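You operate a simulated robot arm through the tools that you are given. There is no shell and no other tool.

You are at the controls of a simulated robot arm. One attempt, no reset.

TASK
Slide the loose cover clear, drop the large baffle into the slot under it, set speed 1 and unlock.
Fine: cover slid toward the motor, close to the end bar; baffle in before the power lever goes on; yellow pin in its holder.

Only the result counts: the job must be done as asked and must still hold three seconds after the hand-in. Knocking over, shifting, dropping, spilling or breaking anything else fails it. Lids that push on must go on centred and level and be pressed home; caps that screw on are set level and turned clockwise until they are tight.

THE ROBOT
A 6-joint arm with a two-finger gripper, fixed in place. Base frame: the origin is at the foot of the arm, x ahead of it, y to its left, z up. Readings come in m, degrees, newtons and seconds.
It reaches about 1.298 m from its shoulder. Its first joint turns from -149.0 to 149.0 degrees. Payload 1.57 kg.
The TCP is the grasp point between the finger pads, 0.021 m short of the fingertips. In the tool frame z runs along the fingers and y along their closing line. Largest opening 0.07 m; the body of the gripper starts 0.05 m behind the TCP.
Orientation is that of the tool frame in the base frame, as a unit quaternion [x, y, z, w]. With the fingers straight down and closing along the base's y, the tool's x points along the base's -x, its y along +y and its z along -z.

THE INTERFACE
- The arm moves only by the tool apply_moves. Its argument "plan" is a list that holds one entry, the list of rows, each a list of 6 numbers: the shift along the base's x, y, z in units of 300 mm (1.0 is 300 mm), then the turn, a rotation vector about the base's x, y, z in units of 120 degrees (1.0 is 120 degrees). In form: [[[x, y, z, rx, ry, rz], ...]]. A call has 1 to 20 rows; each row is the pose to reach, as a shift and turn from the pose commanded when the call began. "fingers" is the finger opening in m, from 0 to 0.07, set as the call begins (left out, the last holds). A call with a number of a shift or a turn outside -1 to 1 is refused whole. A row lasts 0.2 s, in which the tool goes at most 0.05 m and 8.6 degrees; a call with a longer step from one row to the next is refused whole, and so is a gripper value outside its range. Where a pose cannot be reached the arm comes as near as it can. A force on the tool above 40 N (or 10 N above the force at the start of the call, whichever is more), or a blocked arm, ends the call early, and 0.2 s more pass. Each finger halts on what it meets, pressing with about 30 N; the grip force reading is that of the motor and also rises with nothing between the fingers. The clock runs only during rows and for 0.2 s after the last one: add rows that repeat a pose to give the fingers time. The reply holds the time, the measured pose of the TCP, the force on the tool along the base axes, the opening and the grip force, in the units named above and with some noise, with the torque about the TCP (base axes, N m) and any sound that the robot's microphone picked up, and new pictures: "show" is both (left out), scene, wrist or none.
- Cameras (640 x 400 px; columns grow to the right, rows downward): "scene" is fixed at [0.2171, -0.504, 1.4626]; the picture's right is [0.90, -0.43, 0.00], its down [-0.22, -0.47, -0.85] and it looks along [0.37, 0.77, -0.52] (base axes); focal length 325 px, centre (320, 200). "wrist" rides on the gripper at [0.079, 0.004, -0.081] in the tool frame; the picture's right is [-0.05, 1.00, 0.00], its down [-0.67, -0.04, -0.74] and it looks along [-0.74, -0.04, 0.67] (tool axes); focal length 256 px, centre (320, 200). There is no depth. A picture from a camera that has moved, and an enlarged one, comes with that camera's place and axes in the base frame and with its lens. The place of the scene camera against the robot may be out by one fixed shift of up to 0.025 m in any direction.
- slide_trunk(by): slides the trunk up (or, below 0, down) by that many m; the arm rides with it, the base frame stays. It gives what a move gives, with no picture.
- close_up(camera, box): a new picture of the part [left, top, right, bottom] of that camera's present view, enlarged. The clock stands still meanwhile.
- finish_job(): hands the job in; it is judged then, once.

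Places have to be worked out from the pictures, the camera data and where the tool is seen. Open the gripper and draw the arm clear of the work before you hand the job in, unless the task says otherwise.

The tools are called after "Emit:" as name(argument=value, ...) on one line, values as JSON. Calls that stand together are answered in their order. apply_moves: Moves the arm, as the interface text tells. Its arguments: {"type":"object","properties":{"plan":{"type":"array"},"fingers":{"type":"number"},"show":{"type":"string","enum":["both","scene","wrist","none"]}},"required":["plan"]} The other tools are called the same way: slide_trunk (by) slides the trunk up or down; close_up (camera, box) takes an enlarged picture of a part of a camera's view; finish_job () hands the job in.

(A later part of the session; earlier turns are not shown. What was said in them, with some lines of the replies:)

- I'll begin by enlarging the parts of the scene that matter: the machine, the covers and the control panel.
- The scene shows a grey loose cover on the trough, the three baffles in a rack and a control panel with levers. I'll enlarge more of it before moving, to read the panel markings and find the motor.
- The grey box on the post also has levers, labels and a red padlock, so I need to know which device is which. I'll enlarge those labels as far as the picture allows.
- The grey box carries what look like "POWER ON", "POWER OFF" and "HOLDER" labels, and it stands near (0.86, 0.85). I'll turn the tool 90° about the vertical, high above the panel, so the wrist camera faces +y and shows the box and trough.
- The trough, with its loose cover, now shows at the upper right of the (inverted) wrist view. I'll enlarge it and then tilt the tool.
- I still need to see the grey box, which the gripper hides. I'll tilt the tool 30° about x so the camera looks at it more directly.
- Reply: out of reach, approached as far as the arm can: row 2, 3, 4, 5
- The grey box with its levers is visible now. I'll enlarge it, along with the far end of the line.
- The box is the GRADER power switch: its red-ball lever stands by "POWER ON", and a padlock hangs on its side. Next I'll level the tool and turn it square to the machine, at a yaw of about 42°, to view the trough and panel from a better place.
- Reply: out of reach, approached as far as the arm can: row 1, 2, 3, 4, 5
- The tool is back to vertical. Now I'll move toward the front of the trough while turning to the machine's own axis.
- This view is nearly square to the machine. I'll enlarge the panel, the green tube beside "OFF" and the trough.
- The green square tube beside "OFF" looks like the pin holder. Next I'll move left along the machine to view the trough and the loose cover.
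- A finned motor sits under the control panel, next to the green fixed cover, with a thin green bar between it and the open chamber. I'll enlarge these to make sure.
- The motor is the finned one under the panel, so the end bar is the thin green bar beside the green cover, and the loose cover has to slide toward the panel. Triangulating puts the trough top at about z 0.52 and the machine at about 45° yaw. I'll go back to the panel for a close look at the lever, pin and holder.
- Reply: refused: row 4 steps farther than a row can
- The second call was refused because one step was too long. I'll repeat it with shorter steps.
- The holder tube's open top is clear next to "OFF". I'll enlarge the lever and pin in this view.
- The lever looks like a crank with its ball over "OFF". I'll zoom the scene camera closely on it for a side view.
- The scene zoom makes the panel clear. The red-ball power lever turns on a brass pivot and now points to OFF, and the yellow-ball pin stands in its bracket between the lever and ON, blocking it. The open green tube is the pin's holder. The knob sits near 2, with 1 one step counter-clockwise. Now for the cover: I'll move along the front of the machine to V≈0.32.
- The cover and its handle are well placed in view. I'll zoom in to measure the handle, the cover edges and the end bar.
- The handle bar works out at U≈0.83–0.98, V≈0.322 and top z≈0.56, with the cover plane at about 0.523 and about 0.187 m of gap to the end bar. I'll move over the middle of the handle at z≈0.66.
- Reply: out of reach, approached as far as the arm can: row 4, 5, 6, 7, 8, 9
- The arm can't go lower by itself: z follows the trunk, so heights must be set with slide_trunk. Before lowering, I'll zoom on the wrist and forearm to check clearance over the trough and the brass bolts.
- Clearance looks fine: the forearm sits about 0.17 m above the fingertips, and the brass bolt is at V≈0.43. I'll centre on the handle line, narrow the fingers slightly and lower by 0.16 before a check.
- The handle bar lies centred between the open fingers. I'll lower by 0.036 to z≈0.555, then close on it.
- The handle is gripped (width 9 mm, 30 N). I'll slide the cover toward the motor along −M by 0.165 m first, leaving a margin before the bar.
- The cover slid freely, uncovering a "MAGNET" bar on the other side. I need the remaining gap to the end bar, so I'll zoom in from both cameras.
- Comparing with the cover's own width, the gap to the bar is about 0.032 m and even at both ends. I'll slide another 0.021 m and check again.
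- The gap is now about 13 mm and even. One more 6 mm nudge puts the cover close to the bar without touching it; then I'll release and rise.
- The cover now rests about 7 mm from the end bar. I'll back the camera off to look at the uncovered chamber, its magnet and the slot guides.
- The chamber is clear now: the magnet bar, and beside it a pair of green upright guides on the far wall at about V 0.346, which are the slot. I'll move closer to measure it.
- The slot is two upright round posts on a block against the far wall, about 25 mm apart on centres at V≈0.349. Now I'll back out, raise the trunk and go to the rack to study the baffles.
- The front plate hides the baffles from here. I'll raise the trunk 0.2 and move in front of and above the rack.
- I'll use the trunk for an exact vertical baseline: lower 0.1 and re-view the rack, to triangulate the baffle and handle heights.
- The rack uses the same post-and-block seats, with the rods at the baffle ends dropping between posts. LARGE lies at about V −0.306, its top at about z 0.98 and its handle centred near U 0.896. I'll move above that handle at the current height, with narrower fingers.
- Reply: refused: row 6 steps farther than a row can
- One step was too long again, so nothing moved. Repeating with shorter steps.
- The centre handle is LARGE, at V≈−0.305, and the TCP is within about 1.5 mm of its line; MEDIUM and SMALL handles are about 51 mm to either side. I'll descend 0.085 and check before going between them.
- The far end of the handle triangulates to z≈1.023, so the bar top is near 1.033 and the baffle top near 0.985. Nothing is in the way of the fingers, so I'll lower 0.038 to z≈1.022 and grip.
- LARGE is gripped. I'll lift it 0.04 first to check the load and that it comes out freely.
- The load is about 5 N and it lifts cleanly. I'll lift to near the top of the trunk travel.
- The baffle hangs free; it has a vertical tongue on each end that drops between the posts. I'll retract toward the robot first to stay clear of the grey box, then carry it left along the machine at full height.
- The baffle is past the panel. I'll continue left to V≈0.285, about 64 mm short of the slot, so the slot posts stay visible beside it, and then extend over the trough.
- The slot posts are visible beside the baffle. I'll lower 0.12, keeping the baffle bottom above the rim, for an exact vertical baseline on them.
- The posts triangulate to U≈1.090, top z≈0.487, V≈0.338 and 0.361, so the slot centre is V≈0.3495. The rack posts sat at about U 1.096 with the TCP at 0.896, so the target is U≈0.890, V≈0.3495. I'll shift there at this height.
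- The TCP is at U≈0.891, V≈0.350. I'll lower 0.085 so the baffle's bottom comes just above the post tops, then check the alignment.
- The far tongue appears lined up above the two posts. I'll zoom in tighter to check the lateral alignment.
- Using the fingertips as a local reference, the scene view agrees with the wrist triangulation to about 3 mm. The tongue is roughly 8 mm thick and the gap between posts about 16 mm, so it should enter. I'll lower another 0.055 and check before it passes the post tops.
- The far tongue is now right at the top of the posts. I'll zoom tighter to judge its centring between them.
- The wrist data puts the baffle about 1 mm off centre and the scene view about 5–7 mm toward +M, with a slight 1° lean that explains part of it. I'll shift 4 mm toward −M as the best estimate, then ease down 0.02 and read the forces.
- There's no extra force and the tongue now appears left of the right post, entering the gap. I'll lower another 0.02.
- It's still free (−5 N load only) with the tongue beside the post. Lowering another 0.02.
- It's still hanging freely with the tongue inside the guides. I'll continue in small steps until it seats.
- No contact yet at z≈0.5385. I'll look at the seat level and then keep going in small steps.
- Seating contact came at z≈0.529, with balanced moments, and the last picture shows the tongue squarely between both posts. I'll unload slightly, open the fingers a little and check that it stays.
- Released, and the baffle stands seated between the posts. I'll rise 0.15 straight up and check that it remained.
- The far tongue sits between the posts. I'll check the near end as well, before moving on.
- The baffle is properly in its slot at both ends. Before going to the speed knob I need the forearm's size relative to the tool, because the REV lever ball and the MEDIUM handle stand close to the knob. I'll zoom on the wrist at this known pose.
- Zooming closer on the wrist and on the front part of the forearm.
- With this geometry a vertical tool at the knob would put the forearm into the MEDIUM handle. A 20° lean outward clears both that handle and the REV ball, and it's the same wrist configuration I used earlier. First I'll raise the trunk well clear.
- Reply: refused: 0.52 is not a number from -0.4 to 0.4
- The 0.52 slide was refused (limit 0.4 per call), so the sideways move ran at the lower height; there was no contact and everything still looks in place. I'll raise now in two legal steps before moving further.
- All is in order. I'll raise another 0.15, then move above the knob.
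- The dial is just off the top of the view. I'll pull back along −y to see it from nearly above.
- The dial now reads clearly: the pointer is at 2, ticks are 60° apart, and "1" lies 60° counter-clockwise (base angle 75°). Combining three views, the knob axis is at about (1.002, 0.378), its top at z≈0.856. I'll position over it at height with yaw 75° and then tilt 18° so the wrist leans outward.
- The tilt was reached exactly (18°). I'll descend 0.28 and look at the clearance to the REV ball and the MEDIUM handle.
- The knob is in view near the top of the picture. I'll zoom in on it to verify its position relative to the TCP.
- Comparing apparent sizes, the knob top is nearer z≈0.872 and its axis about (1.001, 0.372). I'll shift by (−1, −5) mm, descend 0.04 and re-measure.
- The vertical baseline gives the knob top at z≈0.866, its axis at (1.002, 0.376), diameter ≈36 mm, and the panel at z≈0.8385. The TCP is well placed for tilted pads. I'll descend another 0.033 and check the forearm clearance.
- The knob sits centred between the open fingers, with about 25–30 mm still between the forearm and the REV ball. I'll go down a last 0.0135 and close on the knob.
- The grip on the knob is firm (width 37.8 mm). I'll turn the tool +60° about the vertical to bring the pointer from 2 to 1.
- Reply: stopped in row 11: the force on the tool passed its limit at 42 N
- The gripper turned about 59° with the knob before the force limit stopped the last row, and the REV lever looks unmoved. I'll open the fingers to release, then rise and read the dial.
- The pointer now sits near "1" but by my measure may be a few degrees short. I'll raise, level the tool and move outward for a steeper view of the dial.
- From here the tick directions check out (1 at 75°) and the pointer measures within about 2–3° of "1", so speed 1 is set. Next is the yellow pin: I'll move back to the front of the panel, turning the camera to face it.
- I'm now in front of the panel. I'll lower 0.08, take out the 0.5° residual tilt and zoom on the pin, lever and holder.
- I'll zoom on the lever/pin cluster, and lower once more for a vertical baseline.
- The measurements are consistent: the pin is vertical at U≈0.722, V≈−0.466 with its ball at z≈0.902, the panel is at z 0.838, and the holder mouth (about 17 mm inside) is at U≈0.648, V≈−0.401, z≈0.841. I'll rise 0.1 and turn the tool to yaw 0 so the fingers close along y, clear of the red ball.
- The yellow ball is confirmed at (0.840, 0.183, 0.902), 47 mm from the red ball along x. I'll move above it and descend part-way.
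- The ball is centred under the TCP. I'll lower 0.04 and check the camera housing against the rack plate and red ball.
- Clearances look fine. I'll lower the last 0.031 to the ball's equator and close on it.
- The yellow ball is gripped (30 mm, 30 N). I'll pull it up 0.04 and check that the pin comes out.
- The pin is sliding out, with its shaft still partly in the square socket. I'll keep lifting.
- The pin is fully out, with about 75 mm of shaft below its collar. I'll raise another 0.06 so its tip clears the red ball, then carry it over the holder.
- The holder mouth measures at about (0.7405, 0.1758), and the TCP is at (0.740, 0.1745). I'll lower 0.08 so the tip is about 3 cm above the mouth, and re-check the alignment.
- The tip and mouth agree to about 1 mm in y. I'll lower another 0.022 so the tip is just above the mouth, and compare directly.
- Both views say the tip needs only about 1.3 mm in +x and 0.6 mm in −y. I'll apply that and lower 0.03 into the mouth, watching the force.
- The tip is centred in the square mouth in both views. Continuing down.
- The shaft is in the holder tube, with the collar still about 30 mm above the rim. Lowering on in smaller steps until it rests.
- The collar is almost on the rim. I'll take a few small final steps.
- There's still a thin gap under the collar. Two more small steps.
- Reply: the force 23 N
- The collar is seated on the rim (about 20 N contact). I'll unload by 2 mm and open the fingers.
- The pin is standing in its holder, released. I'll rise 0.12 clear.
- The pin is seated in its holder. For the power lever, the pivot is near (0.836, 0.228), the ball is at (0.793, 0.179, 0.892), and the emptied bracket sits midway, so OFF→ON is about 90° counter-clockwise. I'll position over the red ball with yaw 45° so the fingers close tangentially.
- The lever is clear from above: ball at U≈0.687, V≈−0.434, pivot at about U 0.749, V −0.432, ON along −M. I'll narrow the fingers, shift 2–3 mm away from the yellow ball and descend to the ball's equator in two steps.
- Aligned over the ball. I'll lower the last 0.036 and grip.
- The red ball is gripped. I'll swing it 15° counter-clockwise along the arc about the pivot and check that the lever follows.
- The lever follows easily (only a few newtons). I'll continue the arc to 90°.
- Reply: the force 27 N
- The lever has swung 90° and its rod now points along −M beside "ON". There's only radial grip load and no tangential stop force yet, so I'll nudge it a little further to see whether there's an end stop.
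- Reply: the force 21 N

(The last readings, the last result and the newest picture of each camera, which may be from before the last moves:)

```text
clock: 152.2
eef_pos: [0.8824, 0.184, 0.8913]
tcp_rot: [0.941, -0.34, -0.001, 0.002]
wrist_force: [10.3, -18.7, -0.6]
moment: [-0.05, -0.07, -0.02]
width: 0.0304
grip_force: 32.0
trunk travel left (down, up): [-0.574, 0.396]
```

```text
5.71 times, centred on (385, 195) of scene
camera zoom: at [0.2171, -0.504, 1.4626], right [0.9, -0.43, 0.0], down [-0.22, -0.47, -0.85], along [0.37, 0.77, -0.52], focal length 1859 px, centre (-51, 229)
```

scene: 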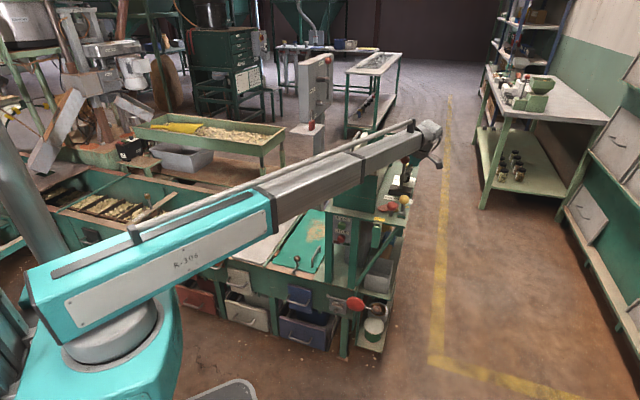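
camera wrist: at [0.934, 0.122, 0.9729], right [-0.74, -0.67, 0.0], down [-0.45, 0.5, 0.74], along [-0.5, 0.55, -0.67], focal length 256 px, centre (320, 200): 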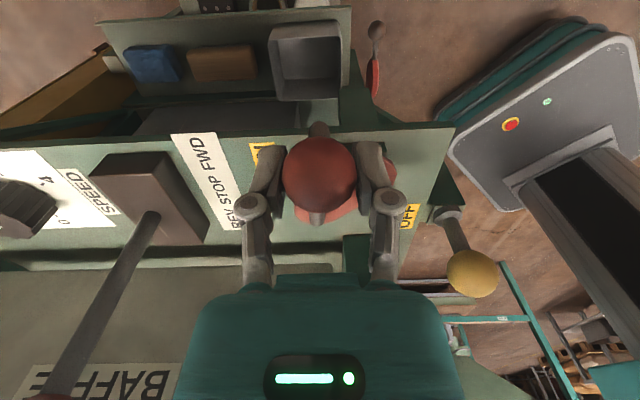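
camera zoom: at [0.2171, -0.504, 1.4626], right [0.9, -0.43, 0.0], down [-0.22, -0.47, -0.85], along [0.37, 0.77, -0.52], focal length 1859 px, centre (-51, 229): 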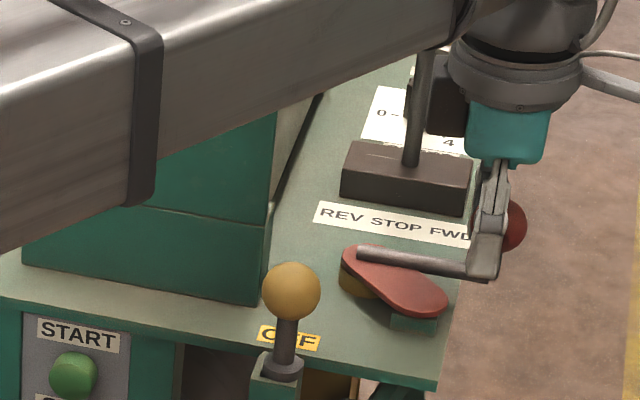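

There's a slight tangential resistance now (about 8 N). One more small nudge will show whether this is a hard stop.

Emit:
apply_moves(plan=[[[0.01, 0.01, 0, 0, 0, 0.02], [0.015, 0.015, 0, 0, 0, 0.035], [0.015, 0.015, 0, 0, 0, 0.035]]], show="wrist")

Emit:
close_up(camera="scene", box=[355, 160, 415, 230])

```text
clock: 152.7
eef_pos: [0.8835, 0.1843, 0.8917]
tcp_rot: [0.948, -0.319, -0.003, 0.006]
wrist_force: [-3.5, -7.9, -10.3]
moment: [-0.4, -0.21, -0.14]
width: 0.0308
grip_force: 31.9
trunk travel left (down, up): [-0.574, 0.396]
stopped in row 2: the force on the tool passed its limit at 43 N (the readings are from after the stop); the commanded pose is now the measured one
camera wrist: at [0.9448, 0.134, 0.9727], right [-0.65, -0.76, 0.01], down [-0.5, 0.44, 0.75], along [-0.58, 0.47, -0.67], focal length 256 px, centre (320, 200)
```

wrist: 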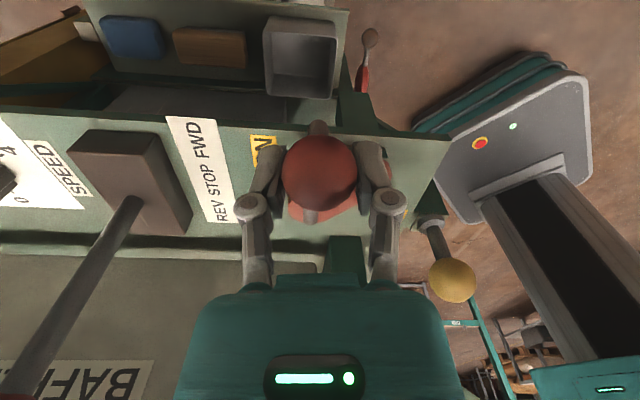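

```text
5.71 times, centred on (385, 195) of scene
camera zoom: at [0.2171, -0.504, 1.4626], right [0.9, -0.43, 0.0], down [-0.22, -0.47, -0.85], along [0.37, 0.77, -0.52], focal length 1859 px, centre (-51, 229)
```

zoom: 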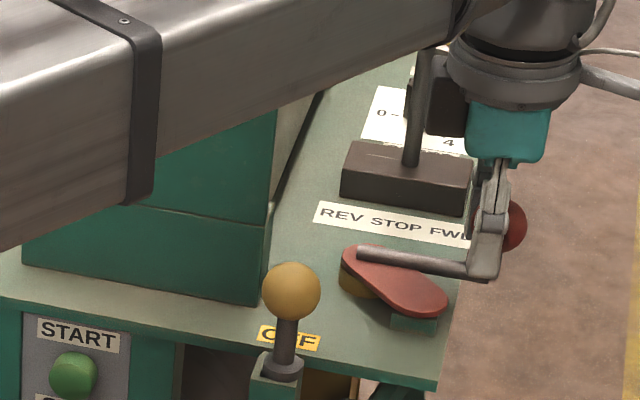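

That was a hard end stop, so the lever is fully at ON. I'll release it and rise.

Emit:
apply_moves(plan=[[[0, 0, 0, 0, 0, 0], [0, 0, 0, 0, 0, 0], [0, 0, 0, 0, 0, 0], [0, 0, 0, 0, 0, 0]]], fingers=0.05, show="none")

Emit:
slide_trunk(by=0.15)

Emit:
close_up(camera="scene", box=[355, 150, 425, 240])

Emit:
close_up(camera="wrist", box=[0, 0, 640, 400])

```text
clock: 153.7
eef_pos: [0.8815, 0.1873, 0.8928]
tcp_rot: [0.948, -0.317, -0.003, 0.005]
wrist_force: [0.0, 0.2, -0.7]
moment: [-0.01, 0.02, 0.03]
width: 0.0498
grip_force: 0.1
trunk travel left (down, up): [-0.574, 0.396]
```

```text
clock: 155.4
eef_pos: [0.8827, 0.1868, 1.0435]
tcp_rot: [0.948, -0.318, -0.003, 0.006]
wrist_force: [1.3, 0.0, -0.1]
moment: [0.04, 0.02, 0.01]
width: 0.05
grip_force: 0.1
trunk travel left (down, up): [-0.724, 0.246]
```

```text
4.44 times, centred on (390, 195) of scene
camera zoom: at [0.2171, -0.504, 1.4626], right [0.9, -0.43, 0.0], down [-0.22, -0.47, -0.85], along [0.37, 0.77, -0.52], focal length 1446 px, centre (9, 222)
```

zoom: 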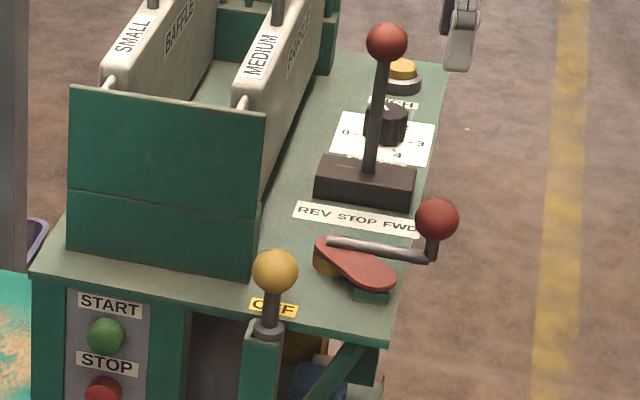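

```text
1.00 times, centred on (320, 200) of wrist (not enlarged: the box is as wide or as high as the picture)
camera zoom: at [0.9446, 0.1366, 1.1232], right [-0.64, -0.76, 0.01], down [-0.5, 0.44, 0.75], along [-0.58, 0.47, -0.67], focal length 256 px, centre (320, 200)
```

zoom: 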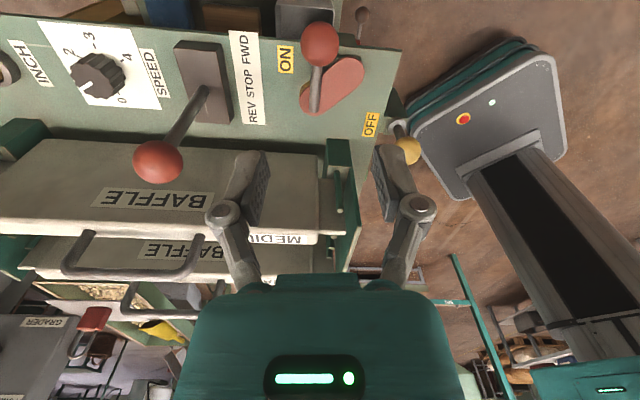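

The lever stands beside "ON" and the yellow pin is in its holder. I'll re-check the dial and everything else before retreating.

Emit:
close_up(camera="wrist", box=[30, 10, 180, 120])

Emit:
close_up(camera="scene", box=[180, 160, 420, 300])

Emit:
close_up(camera="scene", box=[360, 200, 395, 240])

Emit:
close_up(camera="scene", box=[385, 160, 415, 190])

```text
3.64 times, centred on (105, 65) of wrist
camera zoom: at [0.9446, 0.1366, 1.1232], right [-0.64, -0.76, 0.01], down [-0.5, 0.44, 0.75], along [-0.58, 0.47, -0.67], focal length 931 px, centre (1102, 691)
```

zoom: 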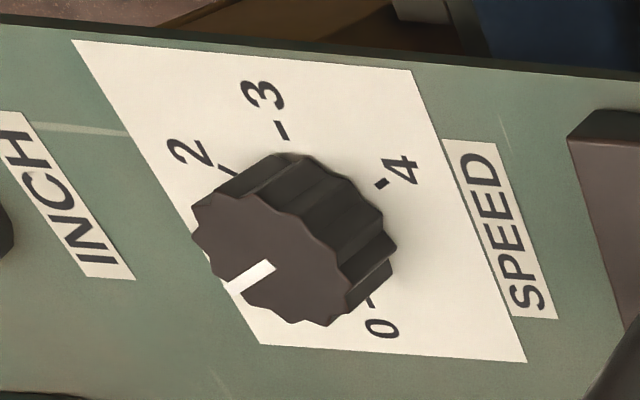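

```text
2.67 times, centred on (300, 230) of scene
camera zoom: at [0.2171, -0.504, 1.4626], right [0.9, -0.43, 0.0], down [-0.22, -0.47, -0.85], along [0.37, 0.77, -0.52], focal length 867 px, centre (373, 120)
```

zoom: 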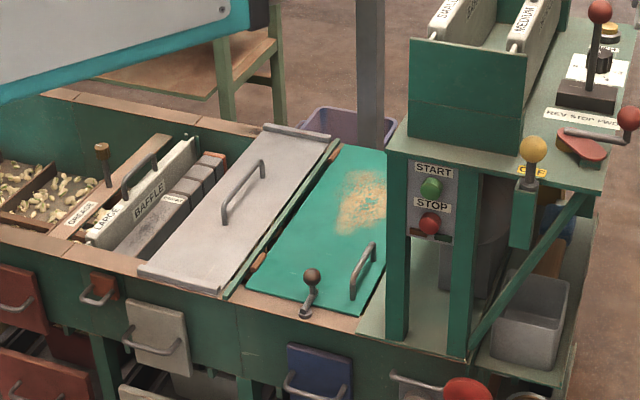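

```text
10.00 times, centred on (378, 220) of scene
camera zoom: at [0.2171, -0.504, 1.4626], right [0.9, -0.43, 0.0], down [-0.22, -0.47, -0.85], along [0.37, 0.77, -0.52], focal length 3253 px, centre (-255, 0)
```

zoom: 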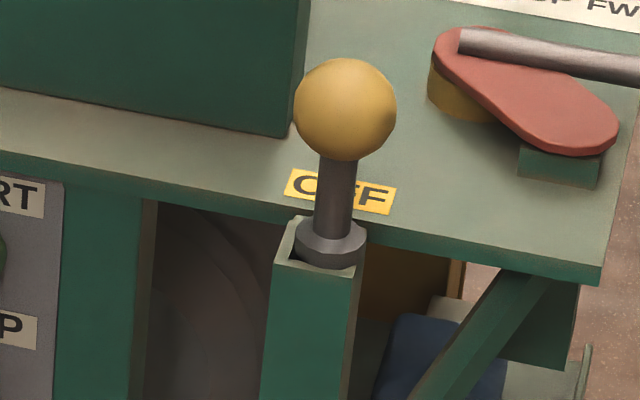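

```text
13.33 times, centred on (400, 175) of scene
camera zoom: at [0.2171, -0.504, 1.4626], right [0.9, -0.43, 0.0], down [-0.22, -0.47, -0.85], along [0.37, 0.77, -0.52], focal length 4337 px, centre (-747, 533)
```

zoom: 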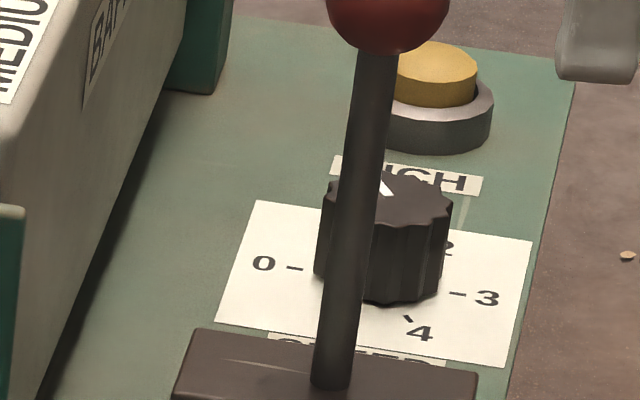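

Everything is as intended: cover by the end bar, LARGE baffle in the slot, pin in the holder, lever at ON. I'd like a precise dial reading from the same overhead pose I used before, so I'll raise and move there.

Emit:
slide_trunk(by=0.188)

Emit:
apply_moves(plan=[[[0.05, 0.045, 0, 0, 0, -0.06], [0.1, 0.09, 0, 0, 0, -0.12], [0.15, 0.14, 0, 0, 0, -0.18], [0.2, 0.19, 0, 0, 0, -0.24], [0.25, 0.24, 0, 0, 0, -0.3], [0.3, 0.29, 0, 0, 0, -0.36], [0.349, 0.327, 0, 0, 0, -0.42], [0.349, 0.327, 0, 0, 0, -0.441], [0.349, 0.327, 0, 0, 0, -0.441]]], show="none")

Emit:
close_up(camera="wrist", box=[270, 40, 350, 110])

```text
clock: 157.5
eef_pos: [0.8832, 0.1872, 1.2307]
tcp_rot: [0.948, -0.318, -0.003, 0.005]
wrist_force: [1.2, -0.1, -0.5]
moment: [0.03, 0.02, 0.02]
width: 0.0501
grip_force: 0.0
trunk travel left (down, up): [-0.912, 0.058]
```

```text
clock: 159.5
eef_pos: [0.9869, 0.2859, 1.2306]
tcp_rot: [-0.707, 0.708, 0.005, -0.004]
wrist_force: [1.1, -0.3, 1.0]
moment: [0.0, 0.01, 0.03]
width: 0.0499
grip_force: 0.1
trunk travel left (down, up): [-0.912, 0.058]
```

```text
5.71 times, centred on (310, 75) of wrist
camera zoom: at [0.9847, 0.2057, 1.3111], right [-1.0, 0.05, 0.01], down [0.05, 0.66, 0.75], along [0.03, 0.75, -0.67], focal length 1463 px, centre (377, 914)
```

zoom: 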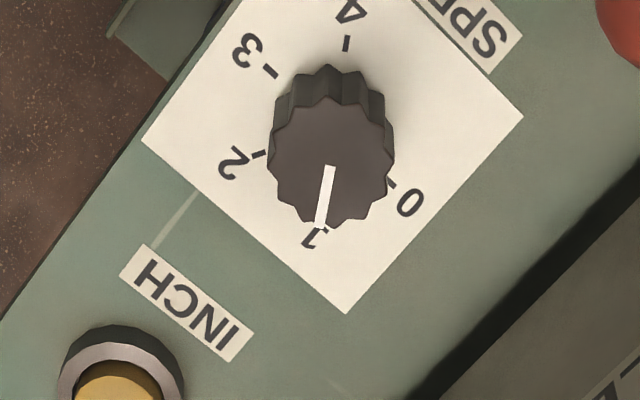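

The pointer now measures 74.7° against 75° for the "1" tick, so speed 1 is spot on. I'll open the gripper fully and draw the arm back, clear of the machine.

Emit:
apply_moves(plan=[[[-0.1, -0.06, 0, 0, 0, 0], [-0.2, -0.12, 0, 0, 0, 0], [-0.3, -0.18, 0, 0, 0, 0], [-0.4, -0.24, 0, 0, 0, 0], [-0.5, -0.3, 0, 0, 0, 0], [-0.6, -0.36, 0, 0, 0, 0], [-0.7, -0.42, 0, 0, 0, 0], [-0.8, -0.48, 0, 0, 0, 0], [-0.9, -0.54, 0, 0, 0, 0], [-0.99, -0.6, 0, 0, 0, 0]]], fingers=0.07, show="none")

Emit:
apply_moves(plan=[[[-0.1, -0.06, 0, 0, 0, 0], [-0.2, -0.12, 0, 0, 0, 0], [-0.3, -0.18, 0, 0, 0, 0], [-0.4, -0.24, 0, 0, 0, 0], [-0.4, -0.24, 0, 0, 0, 0]]], show="both")

Emit:
close_up(camera="scene", box=[180, 130, 420, 300])

Emit:
close_up(camera="scene", box=[350, 150, 420, 240])

Emit:
close_up(camera="scene", box=[200, 180, 300, 270])

```text
clock: 161.7
eef_pos: [0.6909, 0.1069, 1.2301]
tcp_rot: [0.708, -0.707, -0.004, 0.003]
wrist_force: [0.0, -0.5, -0.3]
moment: [-0.01, -0.03, 0.01]
width: 0.0702
grip_force: 0.2
trunk travel left (down, up): [-0.912, 0.058]
```

```text
clock: 162.9
eef_pos: [0.5696, 0.033, 1.2313]
tcp_rot: [-0.707, 0.707, 0.005, -0.005]
wrist_force: [1.4, -0.1, -0.4]
moment: [-0.03, 0.03, 0.0]
width: 0.07
grip_force: 0.2
trunk travel left (down, up): [-0.912, 0.058]
camera wrist: at [0.5669, -0.0472, 1.3113], right [-1.0, 0.05, 0.01], down [0.04, 0.66, 0.75], along [0.03, 0.75, -0.67], focal length 256 px, centre (320, 200)
```

scene: 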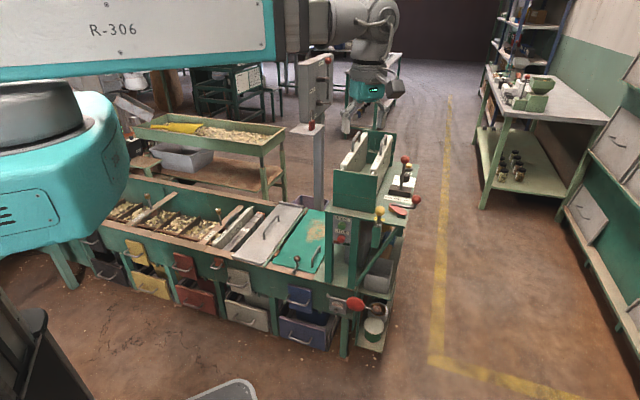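
wrist: 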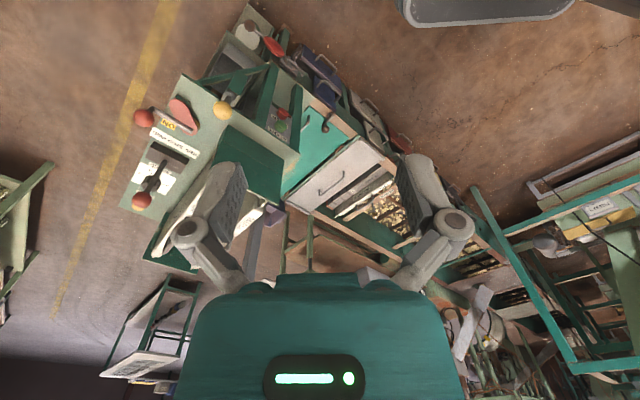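

```text
2.35 times, centred on (300, 215) of scene
camera zoom: at [0.2171, -0.504, 1.4626], right [0.9, -0.43, 0.0], down [-0.22, -0.47, -0.85], along [0.37, 0.77, -0.52], focal length 765 px, centre (367, 165)
```

zoom: 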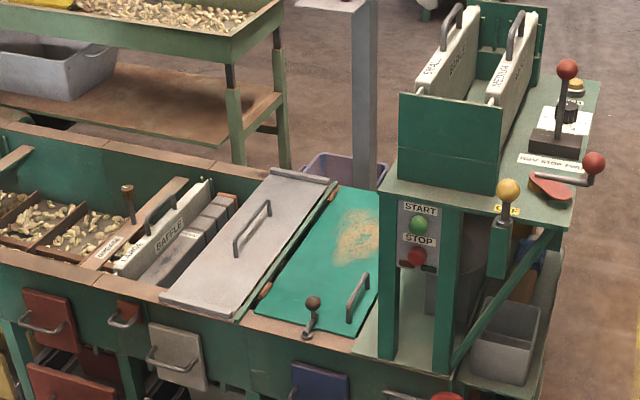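

```text
4.44 times, centred on (385, 195) of scene
camera zoom: at [0.2171, -0.504, 1.4626], right [0.9, -0.43, 0.0], down [-0.22, -0.47, -0.85], along [0.37, 0.77, -0.52], focal length 1446 px, centre (31, 222)
```

zoom: 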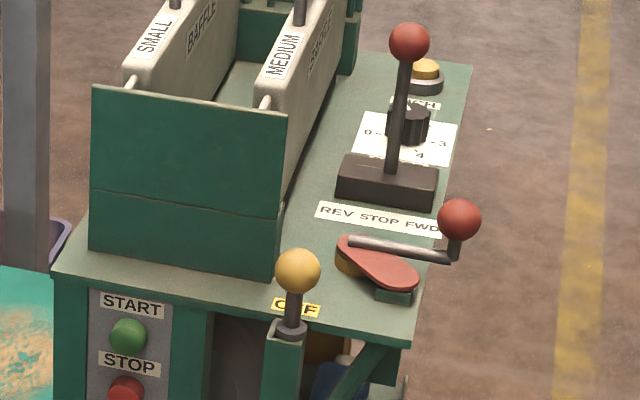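

```text
4.44 times, centred on (250, 225) of scene
camera zoom: at [0.2171, -0.504, 1.4626], right [0.9, -0.43, 0.0], down [-0.22, -0.47, -0.85], along [0.37, 0.77, -0.52], focal length 1446 px, centre (631, 89)
```

zoom: 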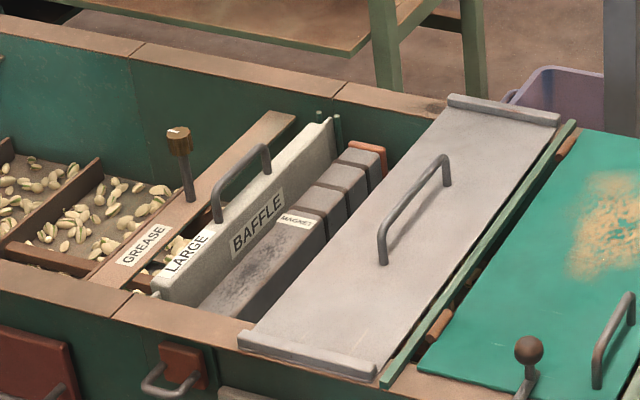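

Final check: the cover lies by the end bar on the motor side and the LARGE baffle is seated level between its posts. The dial reads 1, the yellow pin stands in its holder, and the power lever is at ON, turned after the baffle went in. The arm is clear with the gripper open, so I'm handing the job in.

Emit:
finish_job()

```text
The job is handed in.
```

I finished the job and handed it in. No verdict came back, so whether it passed is unknown. This is the state I left:

| Item | State at hand-in |
|---|---|
| Loose cover | Slid toward the motor, with a gap of about 7 mm to the green end bar |
| LARGE baffle | Standing level in the slot the cover used to hide, between its guide posts at the far end |
| Speed knob | On 1; the pointer measured 74.7° against about 75° for the "1" mark |
| Yellow pin | Out of its bracket and standing in the green holder tube beside OFF, collar resting on the rim |
| Power lever | At ON, turned to its end stop after the baffle was in |
| Arm | Gripper open, drawn back clear of the machine |

- **Power lever:** the task didn't ask outright for it to go on. I read "unlock", together with "baffle in before the power lever goes on", as meaning pin out and lever to ON. If you wanted the lever left at OFF, that part is wrong.
- **Near end of the baffle:** I couldn't see the guide posts on the near wall. I judged that end seated from the even contact when it landed and from its level height.
- **Force stops:** the force limit tripped twice, at 42 N in the last row of turning the knob and at 43 N when the lever met its end stop. The pictures showed nothing else moved either time.
- **One low pass:** a trunk lift I asked for was refused, so one sideways move over the trough ran lower than I planned. It touched nothing.
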